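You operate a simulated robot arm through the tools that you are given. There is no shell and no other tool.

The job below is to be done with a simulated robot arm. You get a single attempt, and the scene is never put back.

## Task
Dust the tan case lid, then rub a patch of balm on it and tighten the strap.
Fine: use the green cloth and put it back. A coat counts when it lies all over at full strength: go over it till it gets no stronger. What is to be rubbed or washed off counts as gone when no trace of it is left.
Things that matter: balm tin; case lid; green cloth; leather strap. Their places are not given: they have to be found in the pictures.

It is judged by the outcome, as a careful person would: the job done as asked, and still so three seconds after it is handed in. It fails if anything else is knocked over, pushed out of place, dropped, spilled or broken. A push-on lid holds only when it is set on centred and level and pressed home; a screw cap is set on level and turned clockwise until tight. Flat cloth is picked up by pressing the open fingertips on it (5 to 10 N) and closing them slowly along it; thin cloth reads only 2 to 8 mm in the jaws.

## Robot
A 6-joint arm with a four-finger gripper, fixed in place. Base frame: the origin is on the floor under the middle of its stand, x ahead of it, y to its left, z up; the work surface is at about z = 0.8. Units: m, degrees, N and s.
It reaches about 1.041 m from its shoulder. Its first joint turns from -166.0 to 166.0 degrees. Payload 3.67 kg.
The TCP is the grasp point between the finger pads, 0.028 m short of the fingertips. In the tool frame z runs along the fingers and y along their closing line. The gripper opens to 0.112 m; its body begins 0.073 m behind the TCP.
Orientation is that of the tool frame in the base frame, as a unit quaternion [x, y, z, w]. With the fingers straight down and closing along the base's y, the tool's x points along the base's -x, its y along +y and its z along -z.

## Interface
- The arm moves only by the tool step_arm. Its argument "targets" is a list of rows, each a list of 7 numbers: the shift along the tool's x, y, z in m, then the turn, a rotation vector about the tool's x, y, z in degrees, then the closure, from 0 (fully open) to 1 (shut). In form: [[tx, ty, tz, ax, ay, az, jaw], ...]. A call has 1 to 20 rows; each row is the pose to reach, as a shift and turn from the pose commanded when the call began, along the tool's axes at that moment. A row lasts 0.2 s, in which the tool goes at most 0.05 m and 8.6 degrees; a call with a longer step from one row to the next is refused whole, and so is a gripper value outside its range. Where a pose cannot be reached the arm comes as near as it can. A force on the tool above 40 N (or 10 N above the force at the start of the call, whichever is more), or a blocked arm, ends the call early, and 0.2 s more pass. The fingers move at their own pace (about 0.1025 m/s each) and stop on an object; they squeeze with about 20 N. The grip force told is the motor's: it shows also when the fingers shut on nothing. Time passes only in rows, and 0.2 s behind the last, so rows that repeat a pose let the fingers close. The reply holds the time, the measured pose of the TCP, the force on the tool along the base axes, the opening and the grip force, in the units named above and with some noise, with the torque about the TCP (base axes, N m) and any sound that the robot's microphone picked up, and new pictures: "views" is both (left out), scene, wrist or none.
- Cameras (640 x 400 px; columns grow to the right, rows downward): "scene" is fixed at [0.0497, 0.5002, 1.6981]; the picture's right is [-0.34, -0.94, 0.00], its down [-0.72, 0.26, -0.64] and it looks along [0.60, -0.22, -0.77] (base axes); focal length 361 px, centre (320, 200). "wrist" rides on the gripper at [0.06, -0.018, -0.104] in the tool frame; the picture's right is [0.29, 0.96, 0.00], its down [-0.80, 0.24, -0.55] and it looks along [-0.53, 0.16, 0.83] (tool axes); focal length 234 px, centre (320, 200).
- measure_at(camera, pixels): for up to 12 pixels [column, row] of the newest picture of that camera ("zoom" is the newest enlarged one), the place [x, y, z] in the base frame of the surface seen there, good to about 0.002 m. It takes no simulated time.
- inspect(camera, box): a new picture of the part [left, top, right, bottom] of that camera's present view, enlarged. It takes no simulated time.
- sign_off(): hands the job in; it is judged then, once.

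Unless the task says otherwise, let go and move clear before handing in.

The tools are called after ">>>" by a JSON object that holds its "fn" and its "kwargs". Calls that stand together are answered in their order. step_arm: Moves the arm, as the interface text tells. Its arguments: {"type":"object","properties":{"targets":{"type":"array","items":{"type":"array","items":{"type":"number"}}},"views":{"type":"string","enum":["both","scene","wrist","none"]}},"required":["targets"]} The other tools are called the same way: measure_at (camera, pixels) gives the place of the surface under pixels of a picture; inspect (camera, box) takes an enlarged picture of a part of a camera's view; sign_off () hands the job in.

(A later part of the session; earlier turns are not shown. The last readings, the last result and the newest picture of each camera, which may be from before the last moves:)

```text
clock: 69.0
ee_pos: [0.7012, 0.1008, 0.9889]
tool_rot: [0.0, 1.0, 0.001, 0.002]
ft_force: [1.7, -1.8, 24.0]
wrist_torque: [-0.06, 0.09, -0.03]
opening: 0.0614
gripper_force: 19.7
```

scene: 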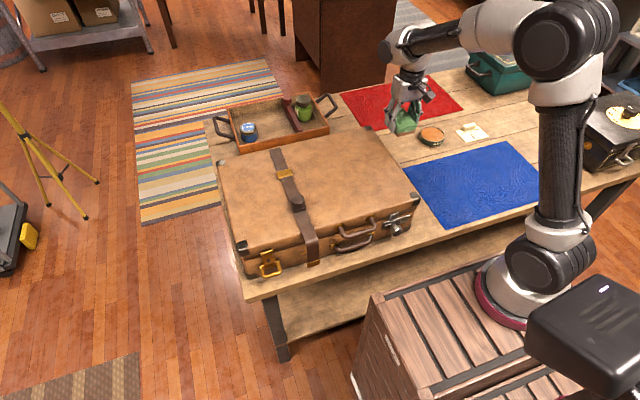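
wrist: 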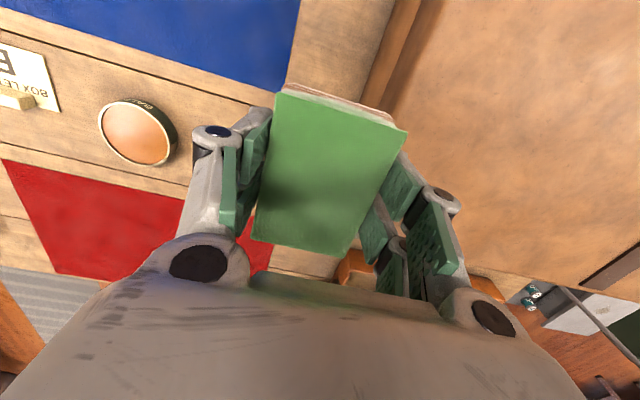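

Firm contact (24 N); easing 0.7 mm and stroking across to y 0.28 and back.

>>> {"fn": "step_arm", "kwargs": {"targets": [[0, 0.01, -0.0007, 0, 0, 0, 1], [0, 0.03, -0.0007, 0, 0, 0, 1], [0, 0.05, -0.0007, 0, 0, 0, 1], [0, 0.07, -0.0007, 0, 0, 0, 1], [0, 0.09, -0.0007, 0, 0, 0, 1], [0, 0.11, -0.0007, 0, 0, 0, 1], [0, 0.13, -0.0007, 0, 0, 0, 1], [0, 0.15, -0.0007, 0, 0, 0, 1], [0, 0.17, -0.0007, 0, 0, 0, 1], [0, 0.15, -0.0007, 0, 0, 0, 1], [0, 0.13, -0.0007, 0, 0, 0, 1], [0, 0.11, -0.0007, 0, 0, 0, 1], [0, 0.09, -0.0007, 0, 0, 0, 1], [0, 0.07, -0.0007, 0, 0, 0, 1], [0, 0.05, -0.0007, 0, 0, 0, 1], [0, 0.03, -0.0007, 0, 0, 0, 1], [0, 0.01, -0.0007, 0, 0, 0, 1], [0, -0.02, -0.0007, 0, 0, 0, 1]], "views": "both"}}

>>> {"fn": "inspect", "kwargs": {"camera": "scene", "box": [280, 130, 400, 220]}}

```text
clock: 72.8
ee_pos: [0.7014, 0.0803, 0.9887]
tool_rot: [0.0, 1.0, 0.001, 0.001]
ft_force: [1.0, 2.6, 7.3]
wrist_torque: [0.02, 0.31, -0.07]
opening: 0.0617
gripper_force: 20.2
```

scene: 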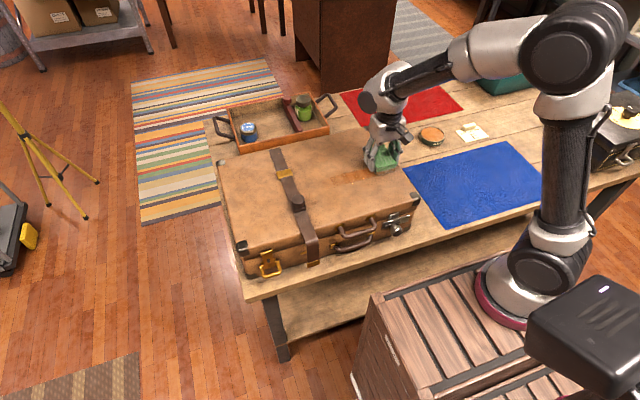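
wrist: 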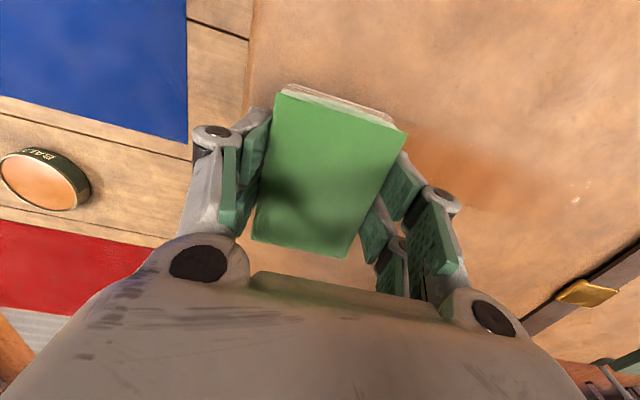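

```text
4.44 times, centred on (340, 175) of scene
```

zoom: 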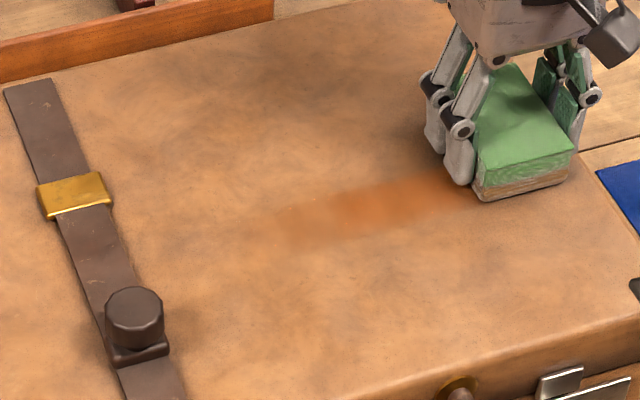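

A clear orange streak has appeared between the pad and zoom (280,220), so a coat does go on here. There is also a tiny white speck at wrist (575,198). Measuring the streak's extent and looking at the speck.

>>> {"fn": "measure_at", "kwargs": {"camera": "zoom", "pixels": [[275, 215], [290, 245], [318, 198], [400, 180], [400, 225], [455, 180], [460, 208], [340, 195], [340, 238], [310, 205]]}}

>>> {"fn": "inspect", "kwargs": {"camera": "wrist", "box": [400, 80, 640, 260]}}

```text
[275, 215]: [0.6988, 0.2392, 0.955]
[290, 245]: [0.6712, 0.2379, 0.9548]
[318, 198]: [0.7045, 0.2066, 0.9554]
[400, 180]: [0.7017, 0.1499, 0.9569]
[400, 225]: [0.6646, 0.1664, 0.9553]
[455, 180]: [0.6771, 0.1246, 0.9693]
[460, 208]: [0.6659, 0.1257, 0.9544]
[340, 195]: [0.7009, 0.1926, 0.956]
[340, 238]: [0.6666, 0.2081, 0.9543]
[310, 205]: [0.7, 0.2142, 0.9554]
```

```text
2.22 times, centred on (520, 170) of wrist
```

zoom: 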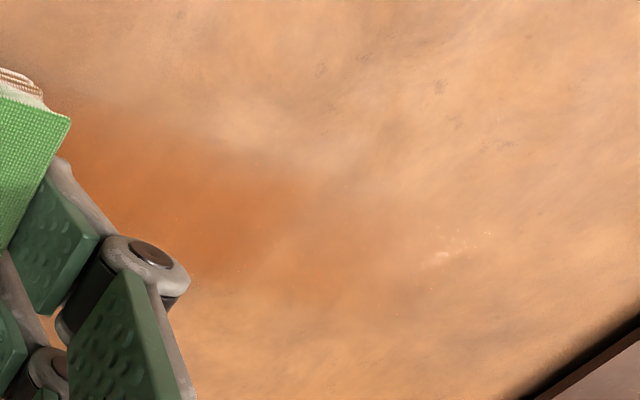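

The coat sits at x 0.665–0.70, y 0.125–0.24 with sharp limits – so the patch that takes balm appears to be next to the dusted one (around (0.655, 0.18)). I'll lift clear to see it whole, and check the white specks.

>>> {"fn": "step_arm", "kwargs": {"targets": [[0, 0, -0.02, 0, 0, 0, 1], [0, -0.03, -0.045, 0, 0, 0, 1], [0, -0.07, -0.06, 0, 0, 0, 1], [0, -0.1, -0.06, 0, 0, 0, 1], [0, -0.1, -0.06, 0, 0, 0, 1]]}}

>>> {"fn": "inspect", "kwargs": {"camera": "scene", "box": [300, 145, 400, 215]}}

>>> {"fn": "inspect", "kwargs": {"camera": "scene", "box": [320, 155, 380, 195]}}

```text
clock: 74.0
ee_pos: [0.7017, -0.0178, 1.0484]
tool_rot: [0.0, 1.0, 0.0, 0.0]
ft_force: [0.2, 0.3, -0.9]
wrist_torque: [0.05, -0.02, 0.0]
opening: 0.0615
gripper_force: 20.3
```

scene: 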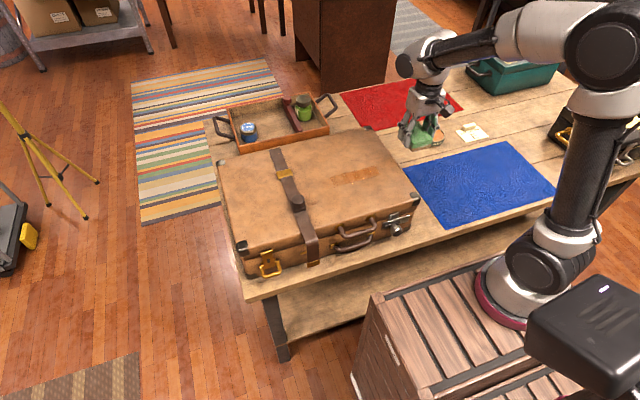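
wrist: 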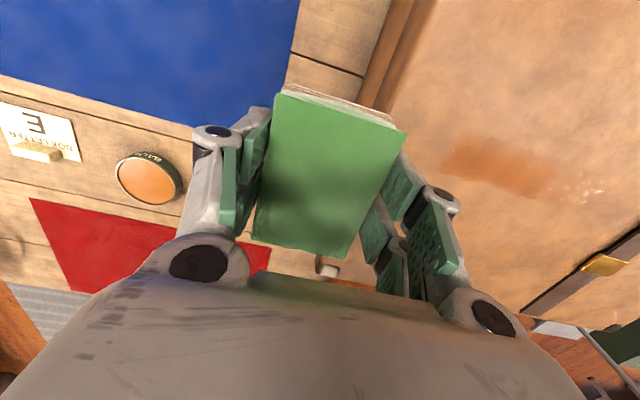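

```text
5.71 times, centred on (350, 180) of scene
```

zoom: 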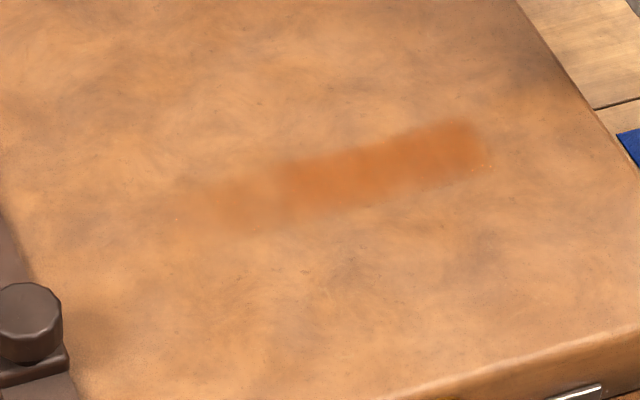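

```text
10.00 times, centred on (350, 175) of scene
```

zoom: 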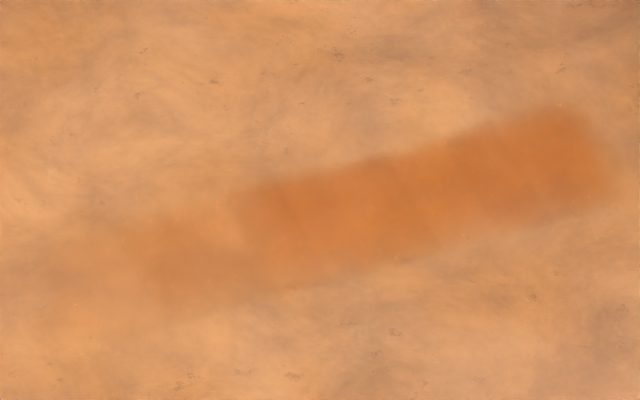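

The coat is a streak ~4 cm wide. There are tiny pale specks at its ends (zoom (480,165) and (176,222), wrist (590,190)). Measuring both.

>>> {"fn": "inspect", "kwargs": {"camera": "scene", "box": [362, 160, 392, 180]}}

>>> {"fn": "inspect", "kwargs": {"camera": "wrist", "box": [430, 110, 640, 250]}}

>>> {"fn": "measure_at", "kwargs": {"camera": "wrist", "pixels": [[590, 190], [560, 185], [600, 195], [455, 140], [440, 170], [545, 165], [530, 195], [460, 155], [500, 165]]}}

```text
16.00 times, centred on (377, 170) of scene
```

zoom: 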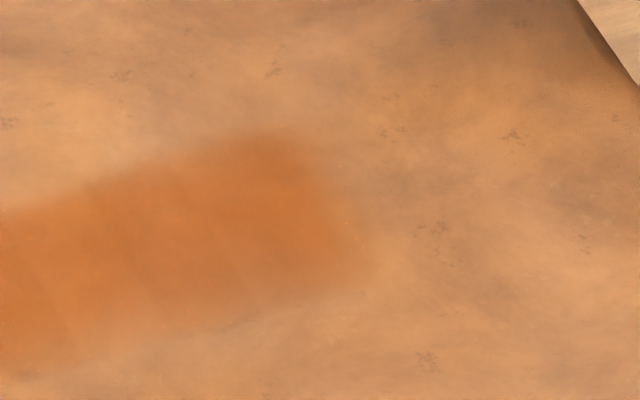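

```text
2.86 times, centred on (535, 180) of wrist
```

zoom: 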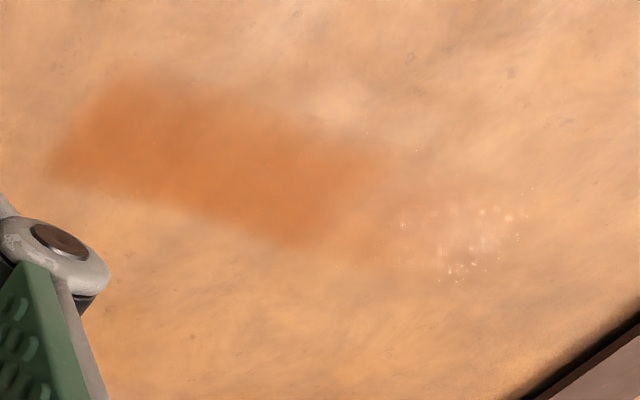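

```text
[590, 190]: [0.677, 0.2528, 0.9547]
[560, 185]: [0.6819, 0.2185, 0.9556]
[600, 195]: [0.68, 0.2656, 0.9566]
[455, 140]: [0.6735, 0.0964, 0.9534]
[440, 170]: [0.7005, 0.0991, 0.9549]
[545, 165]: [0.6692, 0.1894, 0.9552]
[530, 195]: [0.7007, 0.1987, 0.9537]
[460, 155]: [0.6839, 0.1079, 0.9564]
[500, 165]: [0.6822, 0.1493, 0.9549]
```

The specks are just glints off the wet coat. The coat begins at y≈0.095 and stops at x≈0.703, so the balm patch lies nearer the robot (x<0.70). The streak fades with distance, so the pad needs more balm; checking the tin's position before a fresh dip.

>>> {"fn": "measure_at", "kwargs": {"camera": "wrist", "pixels": [[117, 176], [181, 184], [150, 153], [150, 203], [150, 178], [290, 100], [400, 135], [345, 245], [258, 232], [330, 165]]}}

>>> {"fn": "inspect", "kwargs": {"camera": "wrist", "box": [90, 120, 230, 230]}}

```text
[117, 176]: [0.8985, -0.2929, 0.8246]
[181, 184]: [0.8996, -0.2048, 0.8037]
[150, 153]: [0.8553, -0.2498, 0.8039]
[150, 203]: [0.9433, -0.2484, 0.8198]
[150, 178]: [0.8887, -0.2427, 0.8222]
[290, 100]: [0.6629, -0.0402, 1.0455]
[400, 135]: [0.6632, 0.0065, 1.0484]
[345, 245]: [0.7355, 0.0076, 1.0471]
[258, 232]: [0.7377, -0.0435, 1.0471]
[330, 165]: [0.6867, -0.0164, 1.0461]
```

```text
3.64 times, centred on (160, 175) of wrist
```

zoom: 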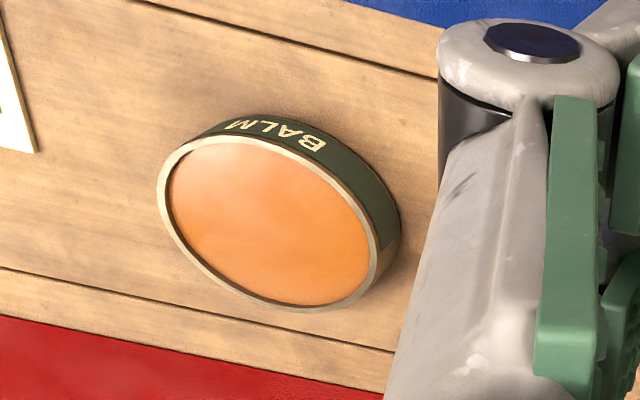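

The tin hasn't moved. Taking the pad back over it for a second dip.

>>> {"fn": "step_arm", "kwargs": {"targets": [[-0.03, -0.033, 0, 0, 0, 0, 1], [-0.06, -0.066, 0, 0, 0, 0, 1], [-0.09, -0.099, 0, 0, 0, 0, 1], [-0.12, -0.132, 0, 0, 0, 0, 1], [-0.15, -0.165, 0, 0, 0, 0, 1], [-0.18, -0.198, 0, 0, 0, 0, 1], [-0.199, -0.231, 0, 0, 0, 0, 1], [-0.199, -0.231, 0.045, 0, 0, 0, 1], [-0.199, -0.231, 0.09, 0, 0, 0, 1], [-0.199, -0.231, 0.135, 0, 0, 0, 1], [-0.199, -0.231, 0.17, 0, 0, 0, 1], [-0.199, -0.231, 0.186, 0, 0, 0, 1], [-0.199, -0.231, 0.189, 0, 0, 0, 1], [-0.199, -0.231, 0.189, 0, 0, 0, 1]], "views": "wrist"}}

```text
clock: 77.0
ee_pos: [0.8979, -0.2487, 0.8588]
tool_rot: [-0.001, 1.0, 0.0, 0.001]
ft_force: [0.8, 0.4, -0.8]
wrist_torque: [0.04, -0.01, 0.05]
opening: 0.0615
gripper_force: 19.9
```

wrist: 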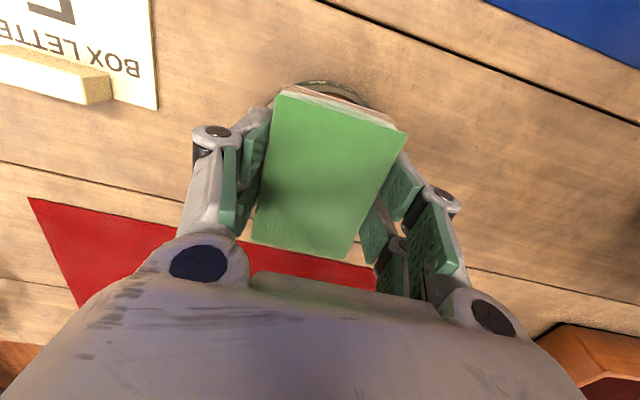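

Just above the rim. Pressing down in small steps.

>>> {"fn": "step_arm", "kwargs": {"targets": [[-0.001, 0, 0.001, 0, 0, 0, 1], [-0.001, 0, 0.002, 0, 0, 0, 1], [-0.001, 0, 0.003, 0, 0, 0, 1], [-0.001, 0, 0.003, 0, 0, 0, 1]], "views": "none"}}

```text
clock: 78.0
ee_pos: [0.8991, -0.2503, 0.8572]
tool_rot: [0.001, 1.0, 0.0, -0.001]
ft_force: [-0.3, 0.3, -0.3]
wrist_torque: [-0.04, 0.01, 0.03]
opening: 0.0614
gripper_force: 19.7
```

>>> {"fn": "step_arm", "kwargs": {"targets": [[0, 0, 0.0007, 0, 0, 0, 1], [0, 0, 0.0014, 0, 0, 0, 1], [0, 0, 0.002, 0, 0, 0, 1], [0, 0, 0.002, 0, 0, 0, 1], [0, 0, 0.002, 0, 0, 0, 1]], "views": "none"}}

```text
clock: 79.2
ee_pos: [0.9012, -0.2513, 0.8563]
tool_rot: [0.0, 1.0, 0.0, 0.0]
ft_force: [-0.7, -1.4, 6.7]
wrist_torque: [-0.05, 0.12, 0.01]
opening: 0.0615
gripper_force: 20.0
```

6.7 N. A slight extra press and hold, then up and over to the lid at (0.64, 0.10).

>>> {"fn": "step_arm", "kwargs": {"targets": [[0, 0, 0.0005, 0, 0, 0, 1], [0, 0, 0.0005, 0, 0, 0, 1], [0, 0, 0.0005, 0, 0, 0, 1], [0, 0, -0.005, 0, 0, 0, 1], [0, 0, -0.04, 0, 0, 0, 1], [0, 0, -0.085, 0, 0, 0, 1], [0, 0, -0.13, 0, 0, 0, 1], [0, 0, -0.175, 0, 0, 0, 1], [0.03, 0.025, -0.19, 0, 0, 0, 1], [0.06, 0.06, -0.19, 0, 0, 0, 1], [0.09, 0.095, -0.19, 0, 0, 0, 1], [0.12, 0.13, -0.19, 0, 0, 0, 1], [0.15, 0.165, -0.19, 0, 0, 0, 1], [0.18, 0.2, -0.19, 0, 0, 0, 1], [0.21, 0.235, -0.19, 0, 0, 0, 1], [0.23, 0.27, -0.19, 0, 0, 0, 1], [0.235, 0.29, -0.19, 0, 0, 0, 1], [0.235, 0.3, -0.185, 0, 0, 0, 1]]}}

>>> {"fn": "inspect", "kwargs": {"camera": "scene", "box": [370, 100, 470, 170]}}

```text
clock: 83.0
ee_pos: [0.6647, 0.0498, 1.0408]
tool_rot: [0.001, 1.0, 0.0, 0.0]
ft_force: [-0.1, -0.4, -0.3]
wrist_torque: [0.0, 0.02, 0.0]
opening: 0.0618
gripper_force: 20.1
```

scene: 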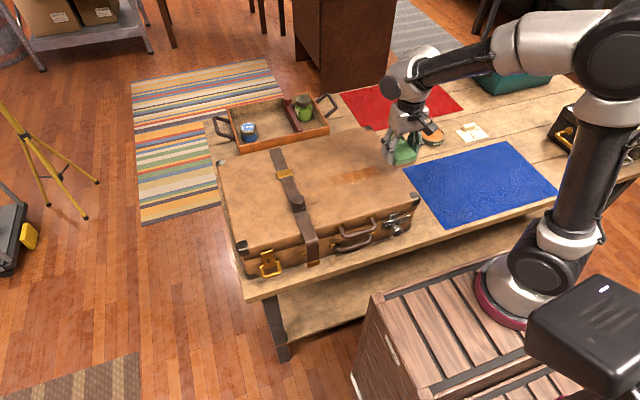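
wrist: 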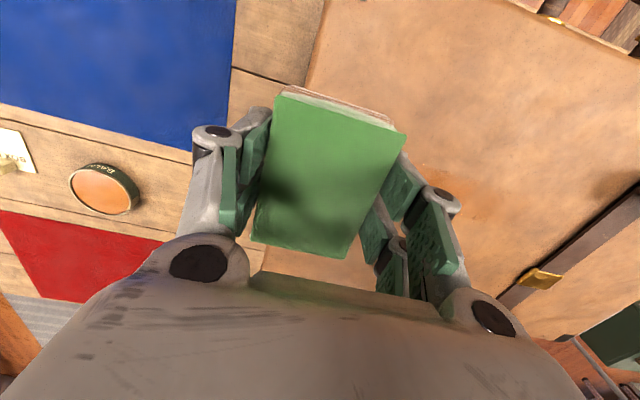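

```text
5.71 times, centred on (420, 135) of scene
```

zoom: 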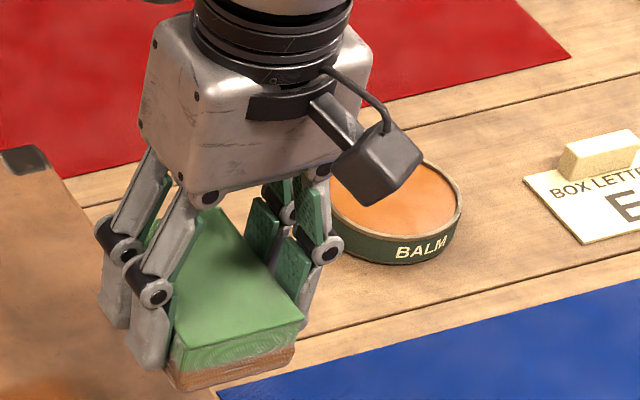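

Pad reloaded. Lowering at (0.645, 0.10) to contact.

>>> {"fn": "step_arm", "kwargs": {"targets": [[0.01, 0.025, 0.02, 0, 0, 0, 1], [0.02, 0.05, 0.04, 0, 0, 0, 1], [0.02, 0.05, 0.048, 0, 0, 0, 1], [0.02, 0.05, 0.05, 0, 0, 0, 1], [0.02, 0.05, 0.0505, 0, 0, 0, 1], [0.02, 0.05, 0.0505, 0, 0, 0, 1]], "views": "none"}}

```text
clock: 84.4
ee_pos: [0.6446, 0.1003, 0.9898]
tool_rot: [0.001, 1.0, 0.0, 0.0]
ft_force: [-0.8, -0.9, -0.1]
wrist_torque: [-0.01, -0.03, 0.0]
opening: 0.0616
gripper_force: 20.0
```

>>> {"fn": "step_arm", "kwargs": {"targets": [[0, 0, 0.0006, 0, 0, 0, 1], [0, 0, 0.0012, 0, 0, 0, 1], [0, 0, 0.0012, 0, 0, 0, 1]], "views": "none"}}

```text
clock: 85.2
ee_pos: [0.6453, 0.0997, 0.9886]
tool_rot: [0.0, 1.0, 0.0, 0.0]
ft_force: [-1.2, -0.6, 0.4]
wrist_torque: [-0.03, -0.06, 0.0]
opening: 0.0615
gripper_force: 19.7
```

>>> {"fn": "step_arm", "kwargs": {"targets": [[0, 0, 0.0005, 0, 0, 0, 1], [0, 0, 0.001, 0, 0, 0, 1], [0, 0, 0.001, 0, 0, 0, 1]], "views": "none"}}

```text
clock: 86.0
ee_pos: [0.6459, 0.1001, 0.9886]
tool_rot: [-0.001, 1.0, 0.001, 0.001]
ft_force: [-0.4, 1.8, 25.5]
wrist_torque: [0.05, 0.01, 0.0]
opening: 0.0619
gripper_force: 19.7
```

Contact at 25 N; easing 0.5 mm and stroking to y 0.26 and back.

>>> {"fn": "step_arm", "kwargs": {"targets": [[0, 0.01, -0.0005, 0, 0, 0, 1], [0, 0.03, -0.0005, 0, 0, 0, 1], [0, 0.05, -0.0005, 0, 0, 0, 1], [0, 0.07, -0.0005, 0, 0, 0, 1], [0, 0.09, -0.0005, 0, 0, 0, 1], [0, 0.11, -0.0005, 0, 0, 0, 1], [0, 0.13, -0.0005, 0, 0, 0, 1], [0, 0.15, -0.0005, 0, 0, 0, 1], [0, 0.16, -0.0005, 0, 0, 0, 1], [0, 0.14, -0.0005, 0, 0, 0, 1], [0, 0.12, -0.0005, 0, 0, 0, 1], [0, 0.1, -0.0005, 0, 0, 0, 1], [0, 0.08, -0.0005, 0, 0, 0, 1], [0, 0.06, -0.0005, 0, 0, 0, 1], [0, 0.04, -0.0005, 0, 0, 0, 1], [0, 0.02, -0.0005, 0, 0, 0, 1], [0, 0, -0.0005, 0, 0, 0, 1], [0, -0.02, -0.0005, 0, 0, 0, 1], [0, -0.03, -0.02, 0, 0, 0, 1], [0, -0.07, -0.03, 0, 0, 0, 1]]}}

>>> {"fn": "inspect", "kwargs": {"camera": "scene", "box": [300, 145, 400, 215]}}

```text
clock: 90.2
ee_pos: [0.6451, 0.03, 1.017]
tool_rot: [0.001, 1.0, 0.001, 0.001]
ft_force: [-0.3, 0.5, -1.0]
wrist_torque: [-0.04, 0.03, 0.01]
opening: 0.0615
gripper_force: 20.4
```

scene: 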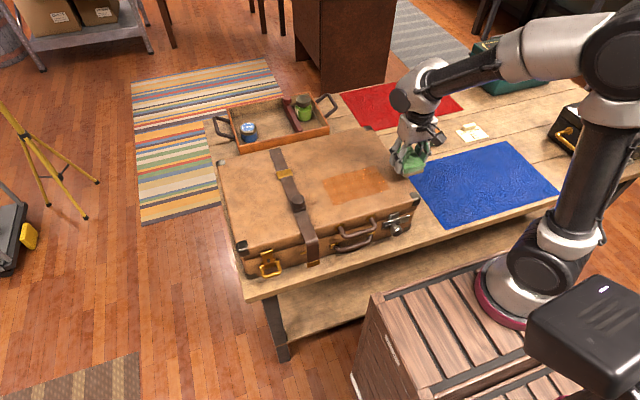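
wrist: 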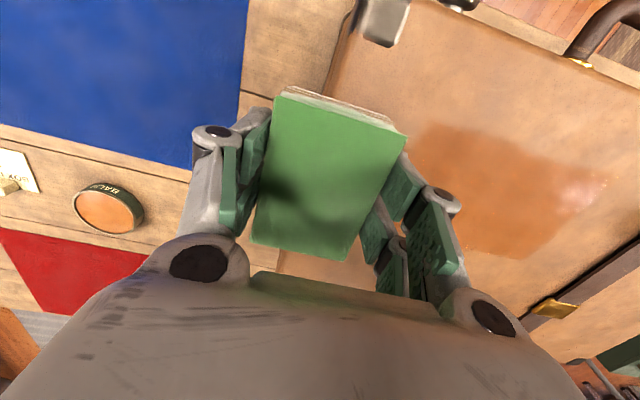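

```text
5.71 times, centred on (350, 180) of scene
```

zoom: 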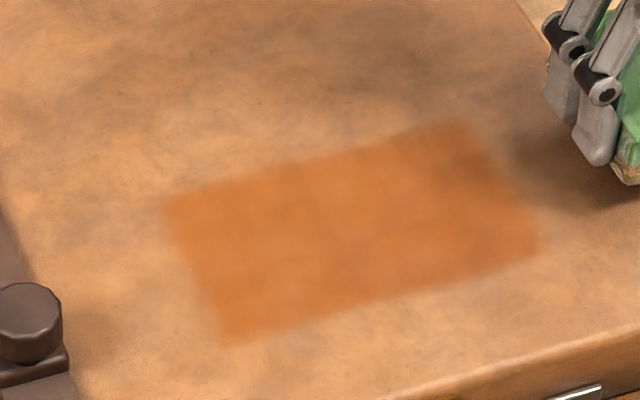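

A clear rectangular patch now shows. Measuring its corners to see which edges are region limits and which are just the limits of my strokes.

>>> {"fn": "measure_at", "kwargs": {"camera": "zoom", "pixels": [[163, 205], [462, 123], [538, 248], [225, 345], [320, 235], [310, 160], [380, 300], [195, 275], [500, 185]]}}

>>> {"fn": "inspect", "kwargs": {"camera": "scene", "box": [320, 160, 390, 205]}}

```text
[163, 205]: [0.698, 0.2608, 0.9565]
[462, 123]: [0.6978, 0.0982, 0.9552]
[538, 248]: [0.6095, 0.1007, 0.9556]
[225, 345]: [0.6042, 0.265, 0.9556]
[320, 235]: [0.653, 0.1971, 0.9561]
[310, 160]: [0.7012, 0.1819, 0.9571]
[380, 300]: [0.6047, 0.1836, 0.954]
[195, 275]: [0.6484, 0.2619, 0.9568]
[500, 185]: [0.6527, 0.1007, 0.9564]
```

```text
8.89 times, centred on (355, 182) of scene
```

zoom: 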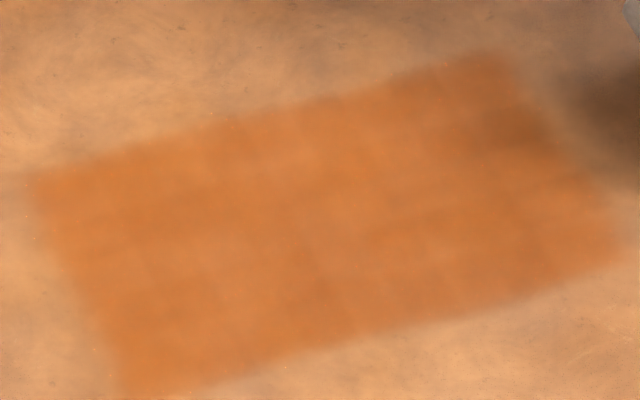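

The patch spans x 0.605–0.70, y 0.098–0.264; the near edge coincides with my pad's edge, so the area may go further toward x 0.57. Making a pass at TCP x≈0.61.

>>> {"fn": "step_arm", "kwargs": {"targets": [[0.02, 0.03, 0, 0, 0, 0, 1], [0.035, 0.06, 0.01, 0, 0, 0, 1], [0.035, 0.06, 0.022, 0, 0, 0, 1], [0.035, 0.06, 0.027, 0, 0, 0, 1], [0.035, 0.06, 0.029, 0, 0, 0, 1], [0.035, 0.06, 0.029, 0, 0, 0, 1]], "views": "none"}}

```text
clock: 91.6
ee_pos: [0.6099, 0.0898, 0.9899]
tool_rot: [0.0, 1.0, -0.001, 0.0]
ft_force: [-0.4, -1.4, -0.6]
wrist_torque: [-0.02, 0.03, 0.03]
opening: 0.0614
gripper_force: 19.3
```

>>> {"fn": "step_arm", "kwargs": {"targets": [[0, 0, 0.0005, 0, 0, 0, 1], [0, 0, 0.001, 0, 0, 0, 1], [0, 0, 0.0014, 0, 0, 0, 1], [0, 0, 0.0014, 0, 0, 0, 1]], "views": "none"}}

```text
clock: 92.6
ee_pos: [0.6106, 0.0893, 0.9868]
tool_rot: [0.0, 1.0, 0.0, 0.0]
ft_force: [-5.4, 0.4, 14.8]
wrist_torque: [-0.06, 0.2, 0.0]
opening: 0.0615
gripper_force: 19.8
```

14.8 N. Stroking +y to 0.27 and back at x≈0.61.

>>> {"fn": "step_arm", "kwargs": {"targets": [[0, 0.02, 0, 0, 0, 0, 1], [0, 0.04, 0, 0, 0, 0, 1], [0, 0.06, 0, 0, 0, 0, 1], [0, 0.08, 0, 0, 0, 0, 1], [0, 0.1, 0, 0, 0, 0, 1], [0, 0.12, 0, 0, 0, 0, 1], [0, 0.14, 0, 0, 0, 0, 1], [0, 0.16, 0, 0, 0, 0, 1], [0, 0.175, 0, 0, 0, 0, 1], [0, 0.155, 0, 0, 0, 0, 1], [0, 0.135, 0, 0, 0, 0, 1], [0, 0.115, 0, 0, 0, 0, 1], [0, 0.095, 0, 0, 0, 0, 1], [0, 0.075, 0, 0, 0, 0, 1], [0, 0.055, 0, 0, 0, 0, 1], [0, 0.035, 0, 0, 0, 0, 1], [0, 0.015, 0, 0, 0, 0, 1], [0, -0.01, 0, 0, 0, 0, 1], [0, -0.03, -0.02, 0, 0, 0, 1], [0, -0.065, -0.035, 0, 0, 0, 1]]}}

>>> {"fn": "inspect", "kwargs": {"camera": "scene", "box": [300, 145, 400, 215]}}

```text
clock: 96.8
ee_pos: [0.6096, 0.0255, 1.0227]
tool_rot: [0.0, 1.0, 0.001, 0.0]
ft_force: [-0.1, 0.6, -0.7]
wrist_torque: [0.01, 0.02, 0.02]
opening: 0.0615
gripper_force: 19.5
```

scene: 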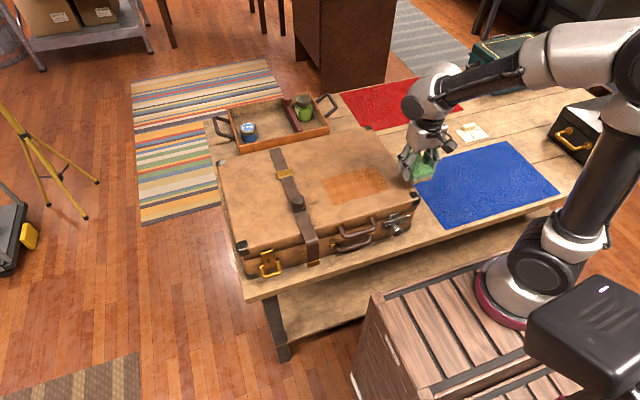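
wrist: 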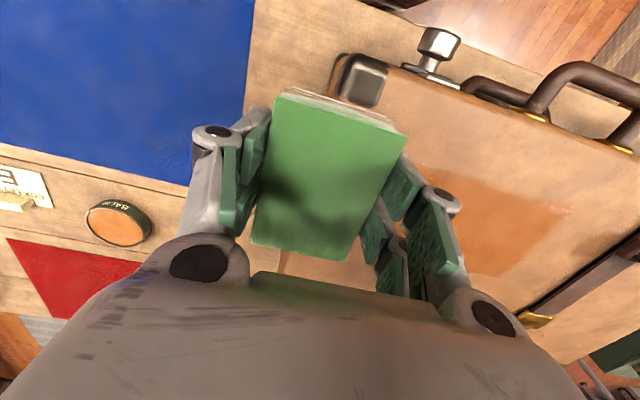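

```text
5.71 times, centred on (350, 180) of scene
```

zoom: 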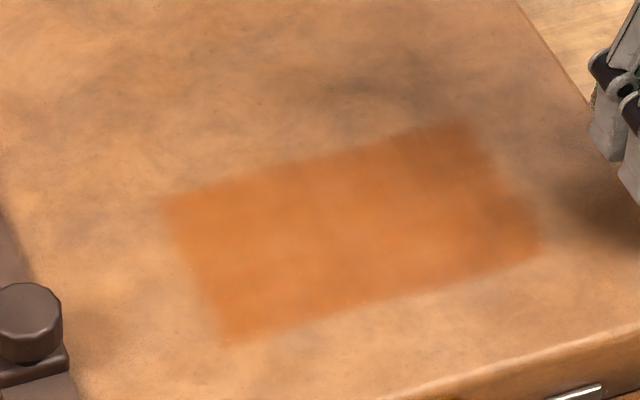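

The patch limits are unchanged (x 0.605–0.70, y 0.098–0.264), so that is the whole area. To bring it to full strength I'll re-dip and go over it again, then compare.

>>> {"fn": "step_arm", "kwargs": {"targets": [[-0.03, -0.028, -0.01, 0, 0, 0, 1], [-0.062, -0.058, -0.02, 0, 0, 0, 1], [-0.095, -0.09, -0.02, 0, 0, 0, 1], [-0.128, -0.122, -0.02, 0, 0, 0, 1], [-0.161, -0.154, -0.02, 0, 0, 0, 1], [-0.194, -0.186, -0.02, 0, 0, 0, 1], [-0.227, -0.218, -0.02, 0, 0, 0, 1], [-0.26, -0.25, -0.02, 0, 0, 0, 1], [-0.29, -0.275, -0.01, 0, 0, 0, 1], [-0.29, -0.275, 0.035, 0, 0, 0, 1], [-0.29, -0.275, 0.08, 0, 0, 0, 1], [-0.29, -0.275, 0.12, 0, 0, 0, 1], [-0.29, -0.275, 0.15, 0, 0, 0, 1], [-0.29, -0.275, 0.161, 0, 0, 0, 1], [-0.29, -0.275, 0.164, 0, 0, 0, 1], [-0.29, -0.275, 0.164, 0, 0, 0, 1]], "views": "wrist"}}

```text
clock: 100.2
ee_pos: [0.8993, -0.2508, 0.8598]
tool_rot: [0.0, 1.0, 0.0, 0.001]
ft_force: [0.0, 0.5, -0.4]
wrist_torque: [0.0, -0.04, 0.02]
opening: 0.0614
gripper_force: 19.7
```

wrist: 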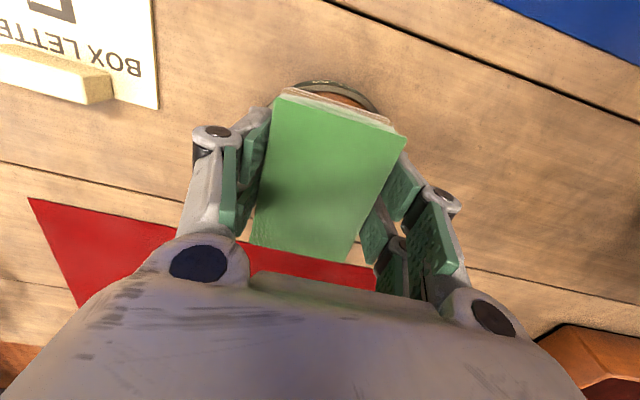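

Over the tin again. Pressing down ~4 mm.

>>> {"fn": "step_arm", "kwargs": {"targets": [[0, 0.001, 0.002, 0, 0, 0, 1], [0, 0.001, 0.003, 0, 0, 0, 1], [0, 0.001, 0.004, 0, 0, 0, 1], [0, 0.001, 0.0045, 0, 0, 0, 1], [0, 0.001, 0.0045, 0, 0, 0, 1]], "views": "none"}}

```text
clock: 101.4
ee_pos: [0.9004, -0.2504, 0.8536]
tool_rot: [0.0, 1.0, 0.0, 0.0]
ft_force: [-0.8, -0.1, 6.2]
wrist_torque: [0.11, 0.15, -0.01]
opening: 0.0615
gripper_force: 20.0
```

6 N on the balm. Holding a moment, then up and over to the lid at (0.64, 0.08).

>>> {"fn": "step_arm", "kwargs": {"targets": [[0, 0, 0.0003, 0, 0, 0, 1], [0, 0, 0.0003, 0, 0, 0, 1], [0, 0, -0.005, 0, 0, 0, 1], [0, 0, -0.04, 0, 0, 0, 1], [0, 0, -0.085, 0, 0, 0, 1], [0, 0, -0.13, 0, 0, 0, 1], [0, 0, -0.175, 0, 0, 0, 1], [0.03, 0.025, -0.19, 0, 0, 0, 1], [0.06, 0.06, -0.19, 0, 0, 0, 1], [0.09, 0.095, -0.19, 0, 0, 0, 1], [0.12, 0.13, -0.19, 0, 0, 0, 1], [0.15, 0.165, -0.19, 0, 0, 0, 1], [0.18, 0.2, -0.19, 0, 0, 0, 1], [0.21, 0.235, -0.19, 0, 0, 0, 1], [0.235, 0.27, -0.19, 0, 0, 0, 1], [0.255, 0.305, -0.18, 0, 0, 0, 1], [0.26, 0.33, -0.155, 0, 0, 0, 1], [0.26, 0.33, -0.14, 0, 0, 0, 1], [0.26, 0.33, -0.135, 0, 0, 0, 1], [0.26, 0.33, -0.135, 0, 0, 0, 1]], "views": "none"}}

```text
clock: 105.6
ee_pos: [0.6415, 0.0815, 0.9863]
tool_rot: [0.0, 1.0, 0.001, 0.0]
ft_force: [-0.7, 0.1, -1.9]
wrist_torque: [-0.01, -0.01, 0.0]
opening: 0.0614
gripper_force: 19.9
```

>>> {"fn": "step_arm", "kwargs": {"targets": [[0, 0, 0.0005, 0, 0, 0, 1], [0, 0, 0.001, 0, 0, 0, 1], [0, 0, 0.001, 0, 0, 0, 1]], "views": "none"}}

```text
clock: 106.4
ee_pos: [0.641, 0.0804, 0.9871]
tool_rot: [0.0, 1.0, 0.0, 0.0]
ft_force: [1.1, -0.7, 2.9]
wrist_torque: [0.04, -0.06, -0.01]
opening: 0.0615
gripper_force: 20.0
```

Touching. Now lane 1 (x 0.64) out to y 0.28, and lane 2 (x 0.667) back.

>>> {"fn": "step_arm", "kwargs": {"targets": [[0, 0, 0.0005, 0, 0, 0, 1], [0, 0.02, 0.0005, 0, 0, 0, 1], [0, 0.045, 0.0005, 0, 0, 0, 1], [0, 0.07, 0.0005, 0, 0, 0, 1], [0, 0.095, 0.0005, 0, 0, 0, 1], [0, 0.12, 0.0005, 0, 0, 0, 1], [0, 0.145, 0.0005, 0, 0, 0, 1], [0, 0.17, 0.0005, 0, 0, 0, 1], [0, 0.195, 0.0005, 0, 0, 0, 1], [-0.013, 0.2, 0.0005, 0, 0, 0, 1], [-0.026, 0.195, 0.0005, 0, 0, 0, 1], [-0.026, 0.17, 0.0005, 0, 0, 0, 1], [-0.026, 0.145, 0.0005, 0, 0, 0, 1], [-0.026, 0.12, 0.0005, 0, 0, 0, 1], [-0.026, 0.095, 0.0005, 0, 0, 0, 1], [-0.026, 0.07, 0.0005, 0, 0, 0, 1], [-0.026, 0.045, 0.0005, 0, 0, 0, 1], [-0.026, 0.02, 0.0005, 0, 0, 0, 1], [-0.026, 0, 0.0005, 0, 0, 0, 1]], "views": "none"}}

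```text
clock: 110.4
ee_pos: [0.6646, 0.0805, 0.9889]
tool_rot: [0.0, 1.0, 0.0, 0.0]
ft_force: [0.0, -0.5, 0.3]
wrist_torque: [-0.02, 0.02, -0.02]
opening: 0.0618
gripper_force: 20.2
```

Contact became light at the end (0.3 N). Pressing deeper and repeating both lanes.

>>> {"fn": "step_arm", "kwargs": {"targets": [[0, 0, 0.0008, 0, 0, 0, 1], [0, 0, 0.0015, 0, 0, 0, 1], [0, 0, 0.0015, 0, 0, 0, 1]], "views": "none"}}

```text
clock: 111.2
ee_pos: [0.6659, 0.0809, 0.9869]
tool_rot: [0.0, 1.0, -0.001, 0.0]
ft_force: [1.0, -1.4, 10.5]
wrist_torque: [-0.04, 0.04, -0.02]
opening: 0.0615
gripper_force: 20.1
```

>>> {"fn": "step_arm", "kwargs": {"targets": [[0, 0.02, 0.0002, 0, 0, 0, 1], [0, 0.045, 0.0002, 0, 0, 0, 1], [0, 0.07, 0.0002, 0, 0, 0, 1], [0, 0.095, 0.0002, 0, 0, 0, 1], [0, 0.12, 0.0002, 0, 0, 0, 1], [0, 0.145, 0.0002, 0, 0, 0, 1], [0, 0.17, 0.0002, 0, 0, 0, 1], [0, 0.195, 0.0002, 0, 0, 0, 1], [0.013, 0.2, 0.0002, 0, 0, 0, 1], [0.026, 0.195, 0.0002, 0, 0, 0, 1], [0.026, 0.17, 0.0002, 0, 0, 0, 1], [0.026, 0.145, 0.0002, 0, 0, 0, 1], [0.026, 0.12, 0.0002, 0, 0, 0, 1], [0.026, 0.095, 0.0002, 0, 0, 0, 1], [0.026, 0.07, 0.0002, 0, 0, 0, 1], [0.026, 0.045, 0.0002, 0, 0, 0, 1], [0.026, 0.02, 0.0002, 0, 0, 0, 1], [0.026, 0, 0.0002, 0, 0, 0, 1]], "views": "none"}}

```text
clock: 115.0
ee_pos: [0.6383, 0.0811, 0.9844]
tool_rot: [0.0, 1.0, 0.001, -0.001]
ft_force: [-0.7, 2.3, 4.0]
wrist_torque: [0.08, -0.03, -0.03]
opening: 0.0615
gripper_force: 20.1
```

Contact held. Lifting away to compare the patch's strength.

>>> {"fn": "step_arm", "kwargs": {"targets": [[0, 0, -0.02, 0, 0, 0, 1], [0, -0.035, -0.04, 0, 0, 0, 1], [0, -0.08, -0.05, 0, 0, 0, 1], [0, -0.125, -0.05, 0, 0, 0, 1], [0, -0.125, -0.05, 0, 0, 0, 1]]}}

>>> {"fn": "inspect", "kwargs": {"camera": "scene", "box": [300, 145, 400, 215]}}

>>> {"fn": "inspect", "kwargs": {"camera": "scene", "box": [320, 160, 390, 205]}}

```text
clock: 116.2
ee_pos: [0.6392, -0.0458, 1.0355]
tool_rot: [0.0, 1.0, 0.0, 0.0]
ft_force: [0.8, -0.4, -1.3]
wrist_torque: [0.02, -0.05, 0.04]
opening: 0.0614
gripper_force: 19.5
```

scene: 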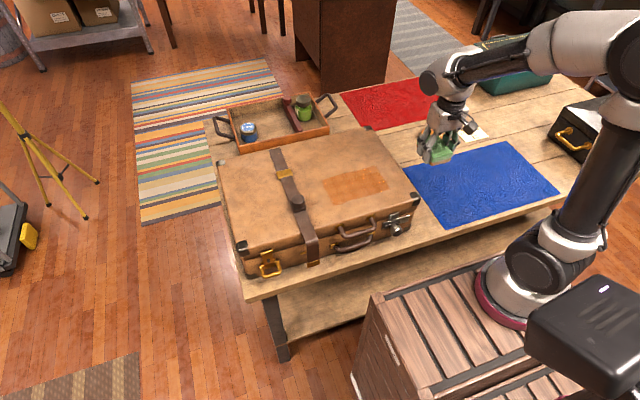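
wrist: 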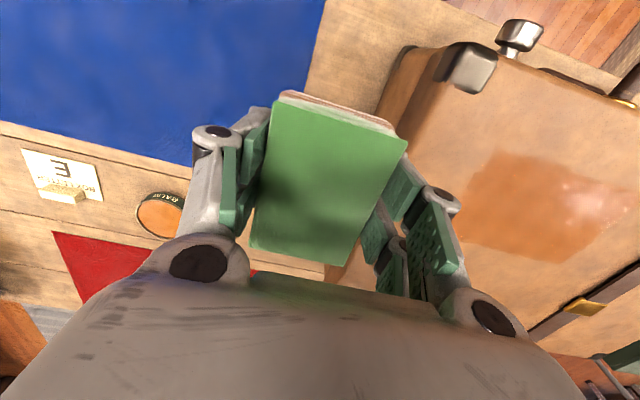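

```text
5.71 times, centred on (350, 180) of scene
```

zoom: 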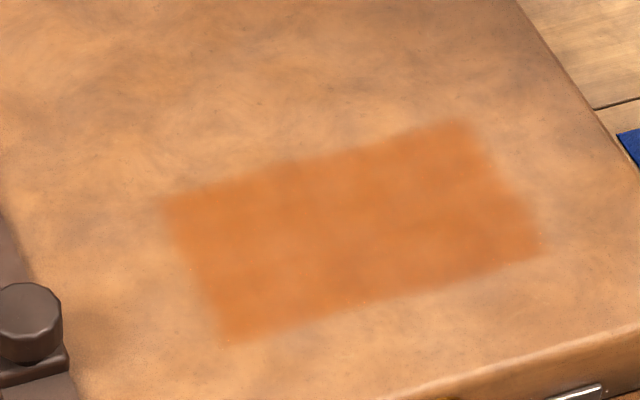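

```text
8.89 times, centred on (355, 182) of scene
```

zoom: 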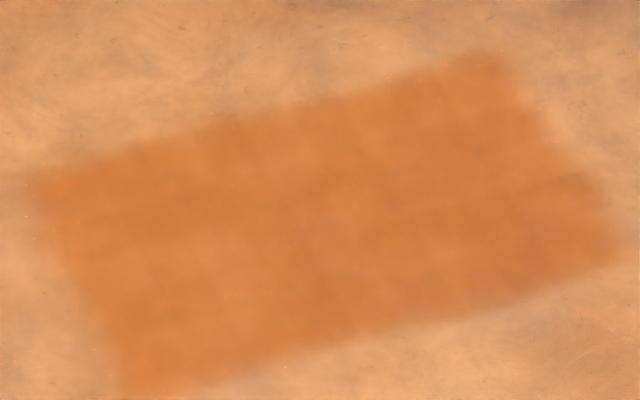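

The patch looks uniform and no stronger than before the last passes, i.e. saturated. For certainty I'll do one last dip and a final slow go-over, then compare once more.

>>> {"fn": "step_arm", "kwargs": {"targets": [[-0.035, -0.027, 0, 0, 0, 0, 1], [-0.07, -0.054, 0, 0, 0, 0, 1], [-0.105, -0.081, 0, 0, 0, 0, 1], [-0.14, -0.108, 0, 0, 0, 0, 1], [-0.175, -0.135, 0, 0, 0, 0, 1], [-0.21, -0.162, 0, 0, 0, 0, 1], [-0.245, -0.189, 0, 0, 0, 0, 1], [-0.261, -0.204, 0, 0, 0, 0, 1], [-0.261, -0.204, 0.045, 0, 0, 0, 1], [-0.261, -0.204, 0.09, 0, 0, 0, 1], [-0.261, -0.204, 0.13, 0, 0, 0, 1], [-0.261, -0.204, 0.165, 0, 0, 0, 1], [-0.261, -0.204, 0.178, 0, 0, 0, 1], [-0.261, -0.204, 0.18, 0, 0, 0, 1], [-0.261, -0.204, 0.18, 0, 0, 0, 1]], "views": "wrist"}}

```text
clock: 119.4
ee_pos: [0.9018, -0.25, 0.8549]
tool_rot: [0.0, 1.0, 0.001, 0.0]
ft_force: [0.0, 0.0, -1.1]
wrist_torque: [0.01, 0.0, 0.03]
opening: 0.0613
gripper_force: 20.2
```

wrist: 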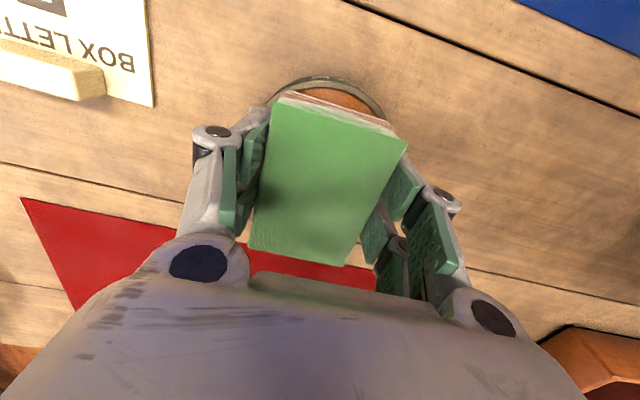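

>>> {"fn": "step_arm", "kwargs": {"targets": [[0, 0.001, 0.001, 0, 0, 0, 1], [0, 0.001, 0.002, 0, 0, 0, 1], [0, 0.001, 0.003, 0, 0, 0, 1], [0, 0.001, 0.003, 0, 0, 0, 1]], "views": "none"}}

```text
clock: 120.4
ee_pos: [0.9021, -0.2483, 0.8522]
tool_rot: [0.0, 1.0, 0.0, 0.0]
ft_force: [1.3, 0.4, -1.0]
wrist_torque: [-0.03, -0.01, 0.0]
opening: 0.0615
gripper_force: 19.4
```

>>> {"fn": "step_arm", "kwargs": {"targets": [[0, 0, 0.0007, 0, 0, 0, 1], [0, 0, 0.0014, 0, 0, 0, 1], [0, 0, 0.0014, 0, 0, 0, 1]], "views": "none"}}

```text
clock: 121.2
ee_pos: [0.9017, -0.2486, 0.8508]
tool_rot: [0.0, 1.0, 0.001, 0.001]
ft_force: [1.2, -0.2, 9.5]
wrist_torque: [-0.14, -0.02, -0.03]
opening: 0.0617
gripper_force: 20.4
```

9.5 N on the balm. Going back to the lid at (0.652, 0.08).

>>> {"fn": "step_arm", "kwargs": {"targets": [[0, 0, 0.0, 0, 0, 0, 1], [0, 0, -0.005, 0, 0, 0, 1], [0, 0, -0.04, 0, 0, 0, 1], [0, 0, -0.085, 0, 0, 0, 1], [0, 0, -0.13, 0, 0, 0, 1], [0, 0, -0.175, 0, 0, 0, 1], [0.03, 0.025, -0.19, 0, 0, 0, 1], [0.06, 0.06, -0.19, 0, 0, 0, 1], [0.09, 0.095, -0.19, 0, 0, 0, 1], [0.12, 0.13, -0.19, 0, 0, 0, 1], [0.15, 0.165, -0.19, 0, 0, 0, 1], [0.18, 0.2, -0.19, 0, 0, 0, 1], [0.21, 0.235, -0.19, 0, 0, 0, 1], [0.235, 0.27, -0.19, 0, 0, 0, 1], [0.25, 0.305, -0.18, 0, 0, 0, 1], [0.25, 0.33, -0.155, 0, 0, 0, 1], [0.25, 0.33, -0.142, 0, 0, 0, 1], [0.25, 0.33, -0.137, 0, 0, 0, 1], [0.25, 0.33, -0.137, 0, 0, 0, 1]], "views": "none"}}

```text
clock: 125.2
ee_pos: [0.6506, 0.0825, 0.9862]
tool_rot: [0.0, 1.0, 0.0, 0.0]
ft_force: [0.6, 0.9, -0.5]
wrist_torque: [0.03, 0.0, -0.02]
opening: 0.0615
gripper_force: 20.2
```

>>> {"fn": "step_arm", "kwargs": {"targets": [[0, 0, 0.0007, 0, 0, 0, 1], [0, 0, 0.0014, 0, 0, 0, 1], [0, 0, 0.002, 0, 0, 0, 1], [0, 0, 0.002, 0, 0, 0, 1]], "views": "none"}}

```text
clock: 126.2
ee_pos: [0.6502, 0.0808, 0.9857]
tool_rot: [0.0, 1.0, -0.001, 0.001]
ft_force: [0.6, 0.2, -0.8]
wrist_torque: [0.02, -0.02, 0.0]
opening: 0.0615
gripper_force: 21.0
```

>>> {"fn": "step_arm", "kwargs": {"targets": [[0, 0, 0.0006, 0, 0, 0, 1], [0, 0, 0.0012, 0, 0, 0, 1], [0, 0, 0.0016, 0, 0, 0, 1], [0, 0, 0.0016, 0, 0, 0, 1]], "views": "none"}}

```text
clock: 127.2
ee_pos: [0.6499, 0.0817, 0.9852]
tool_rot: [0.001, 1.0, 0.0, 0.001]
ft_force: [-4.5, -4.7, 14.4]
wrist_torque: [-0.11, 0.11, -0.08]
opening: 0.0615
gripper_force: 20.3
```

14 N. Final go-over: lane x 0.638 out to y 0.28, lane x 0.667 back.

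>>> {"fn": "step_arm", "kwargs": {"targets": [[0.012, 0.015, 0, 0, 0, 0, 1], [0.012, 0.035, 0, 0, 0, 0, 1], [0.012, 0.055, 0, 0, 0, 0, 1], [0.012, 0.075, 0, 0, 0, 0, 1], [0.012, 0.095, 0, 0, 0, 0, 1], [0.012, 0.115, 0, 0, 0, 0, 1], [0.012, 0.135, 0, 0, 0, 0, 1], [0.012, 0.155, 0, 0, 0, 0, 1], [0.012, 0.175, 0, 0, 0, 0, 1], [0.012, 0.195, 0, 0, 0, 0, 1], [-0.015, 0.195, 0, 0, 0, 0, 1], [-0.017, 0.175, 0, 0, 0, 0, 1], [-0.017, 0.155, 0, 0, 0, 0, 1], [-0.017, 0.135, 0, 0, 0, 0, 1], [-0.017, 0.115, 0, 0, 0, 0, 1], [-0.017, 0.095, 0, 0, 0, 0, 1], [-0.017, 0.07, 0, 0, 0, 0, 1], [-0.017, 0.045, 0, 0, 0, 0, 1], [-0.017, 0.02, 0, 0, 0, 0, 1], [-0.017, 0, 0, 0, 0, 0, 1]], "views": "none"}}

```text
clock: 131.4
ee_pos: [0.6673, 0.0814, 0.9842]
tool_rot: [0.0, 1.0, 0.0, 0.0]
ft_force: [-0.2, 7.2, 16.6]
wrist_torque: [0.49, -0.25, 0.11]
opening: 0.0614
gripper_force: 19.7
```

Firm contact throughout (16.6 N at the end). Lifting clear to compare.

>>> {"fn": "step_arm", "kwargs": {"targets": [[0, 0, -0.02, 0, 0, 0, 1], [0, -0.035, -0.04, 0, 0, 0, 1], [0, -0.08, -0.05, 0, 0, 0, 1], [0, -0.125, -0.05, 0, 0, 0, 1], [0, -0.125, -0.05, 0, 0, 0, 1]]}}

>>> {"fn": "inspect", "kwargs": {"camera": "scene", "box": [300, 145, 400, 215]}}

>>> {"fn": "inspect", "kwargs": {"camera": "scene", "box": [320, 160, 390, 205]}}

>>> {"fn": "inspect", "kwargs": {"camera": "scene", "box": [300, 125, 390, 185]}}

```text
clock: 132.6
ee_pos: [0.6665, -0.0431, 1.034]
tool_rot: [0.0, 1.0, 0.0, 0.0]
ft_force: [0.9, -0.5, -1.4]
wrist_torque: [-0.01, 0.0, 0.02]
opening: 0.0614
gripper_force: 20.2
```

scene: 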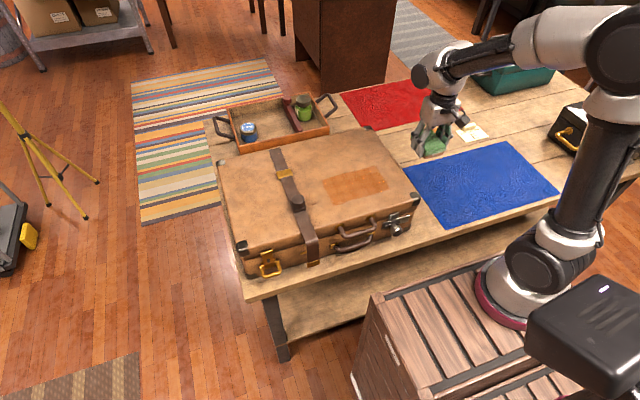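
wrist: 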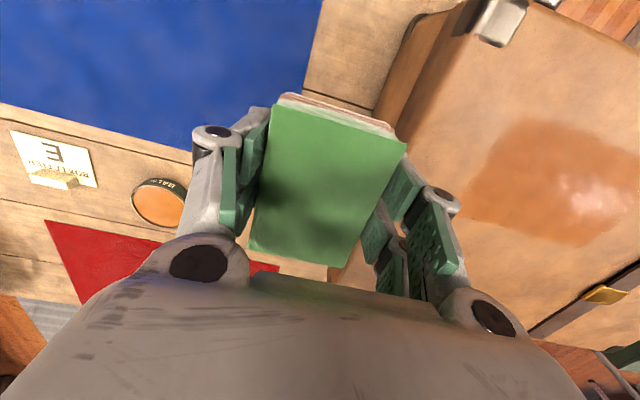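

```text
5.71 times, centred on (350, 180) of scene
```

zoom: 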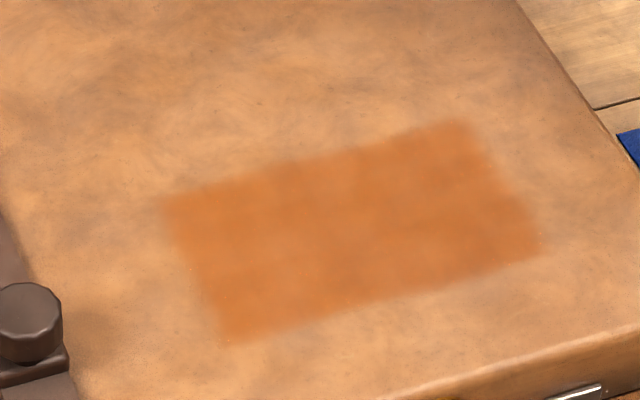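

```text
8.89 times, centred on (355, 182) of scene
```

zoom: 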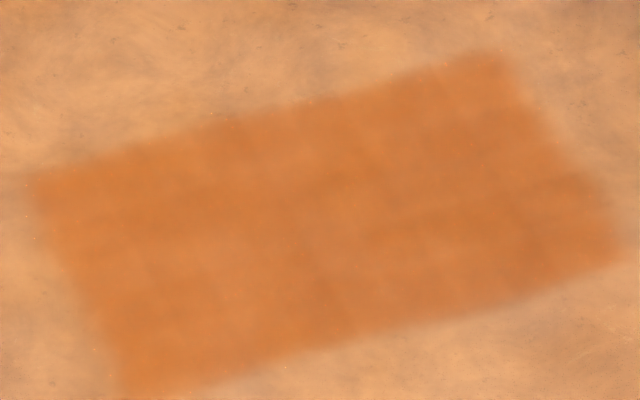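

```text
6.67 times, centred on (345, 155) of scene
```

zoom: 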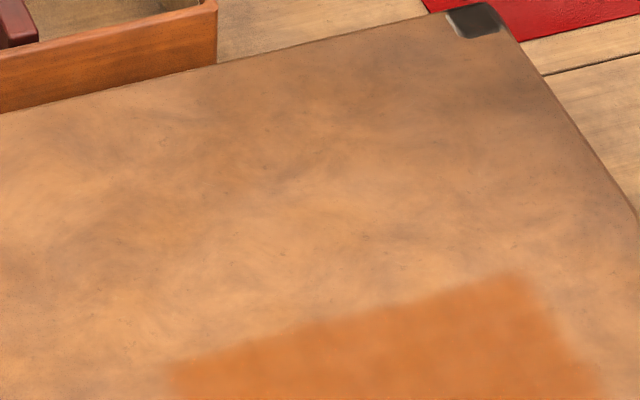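

The balm patch is uniform and unchanged (saturated), and the dusted area is clean. Now the cloth goes back; measuring how it sits in the jaws.

>>> {"fn": "measure_at", "kwargs": {"camera": "wrist", "pixels": [[278, 108], [400, 146], [350, 260], [254, 242], [330, 165], [282, 97]]}}

>>> {"fn": "inspect", "kwargs": {"camera": "scene", "box": [400, 100, 480, 170]}}

```text
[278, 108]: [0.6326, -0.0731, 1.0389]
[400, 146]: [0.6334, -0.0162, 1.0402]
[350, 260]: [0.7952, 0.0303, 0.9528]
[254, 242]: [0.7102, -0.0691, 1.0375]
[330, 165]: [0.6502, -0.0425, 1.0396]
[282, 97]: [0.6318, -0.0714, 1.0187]
```

```text
5.71 times, centred on (440, 135) of scene
```

zoom: 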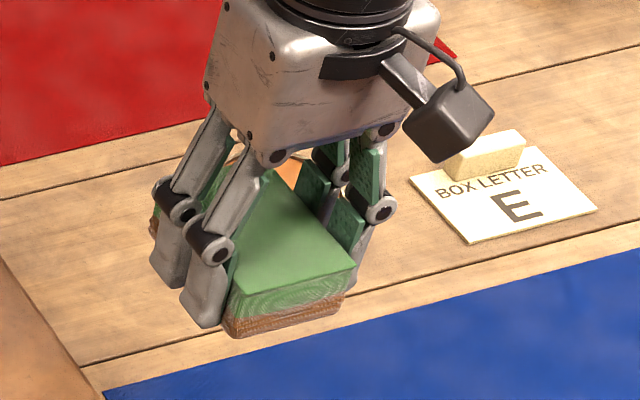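

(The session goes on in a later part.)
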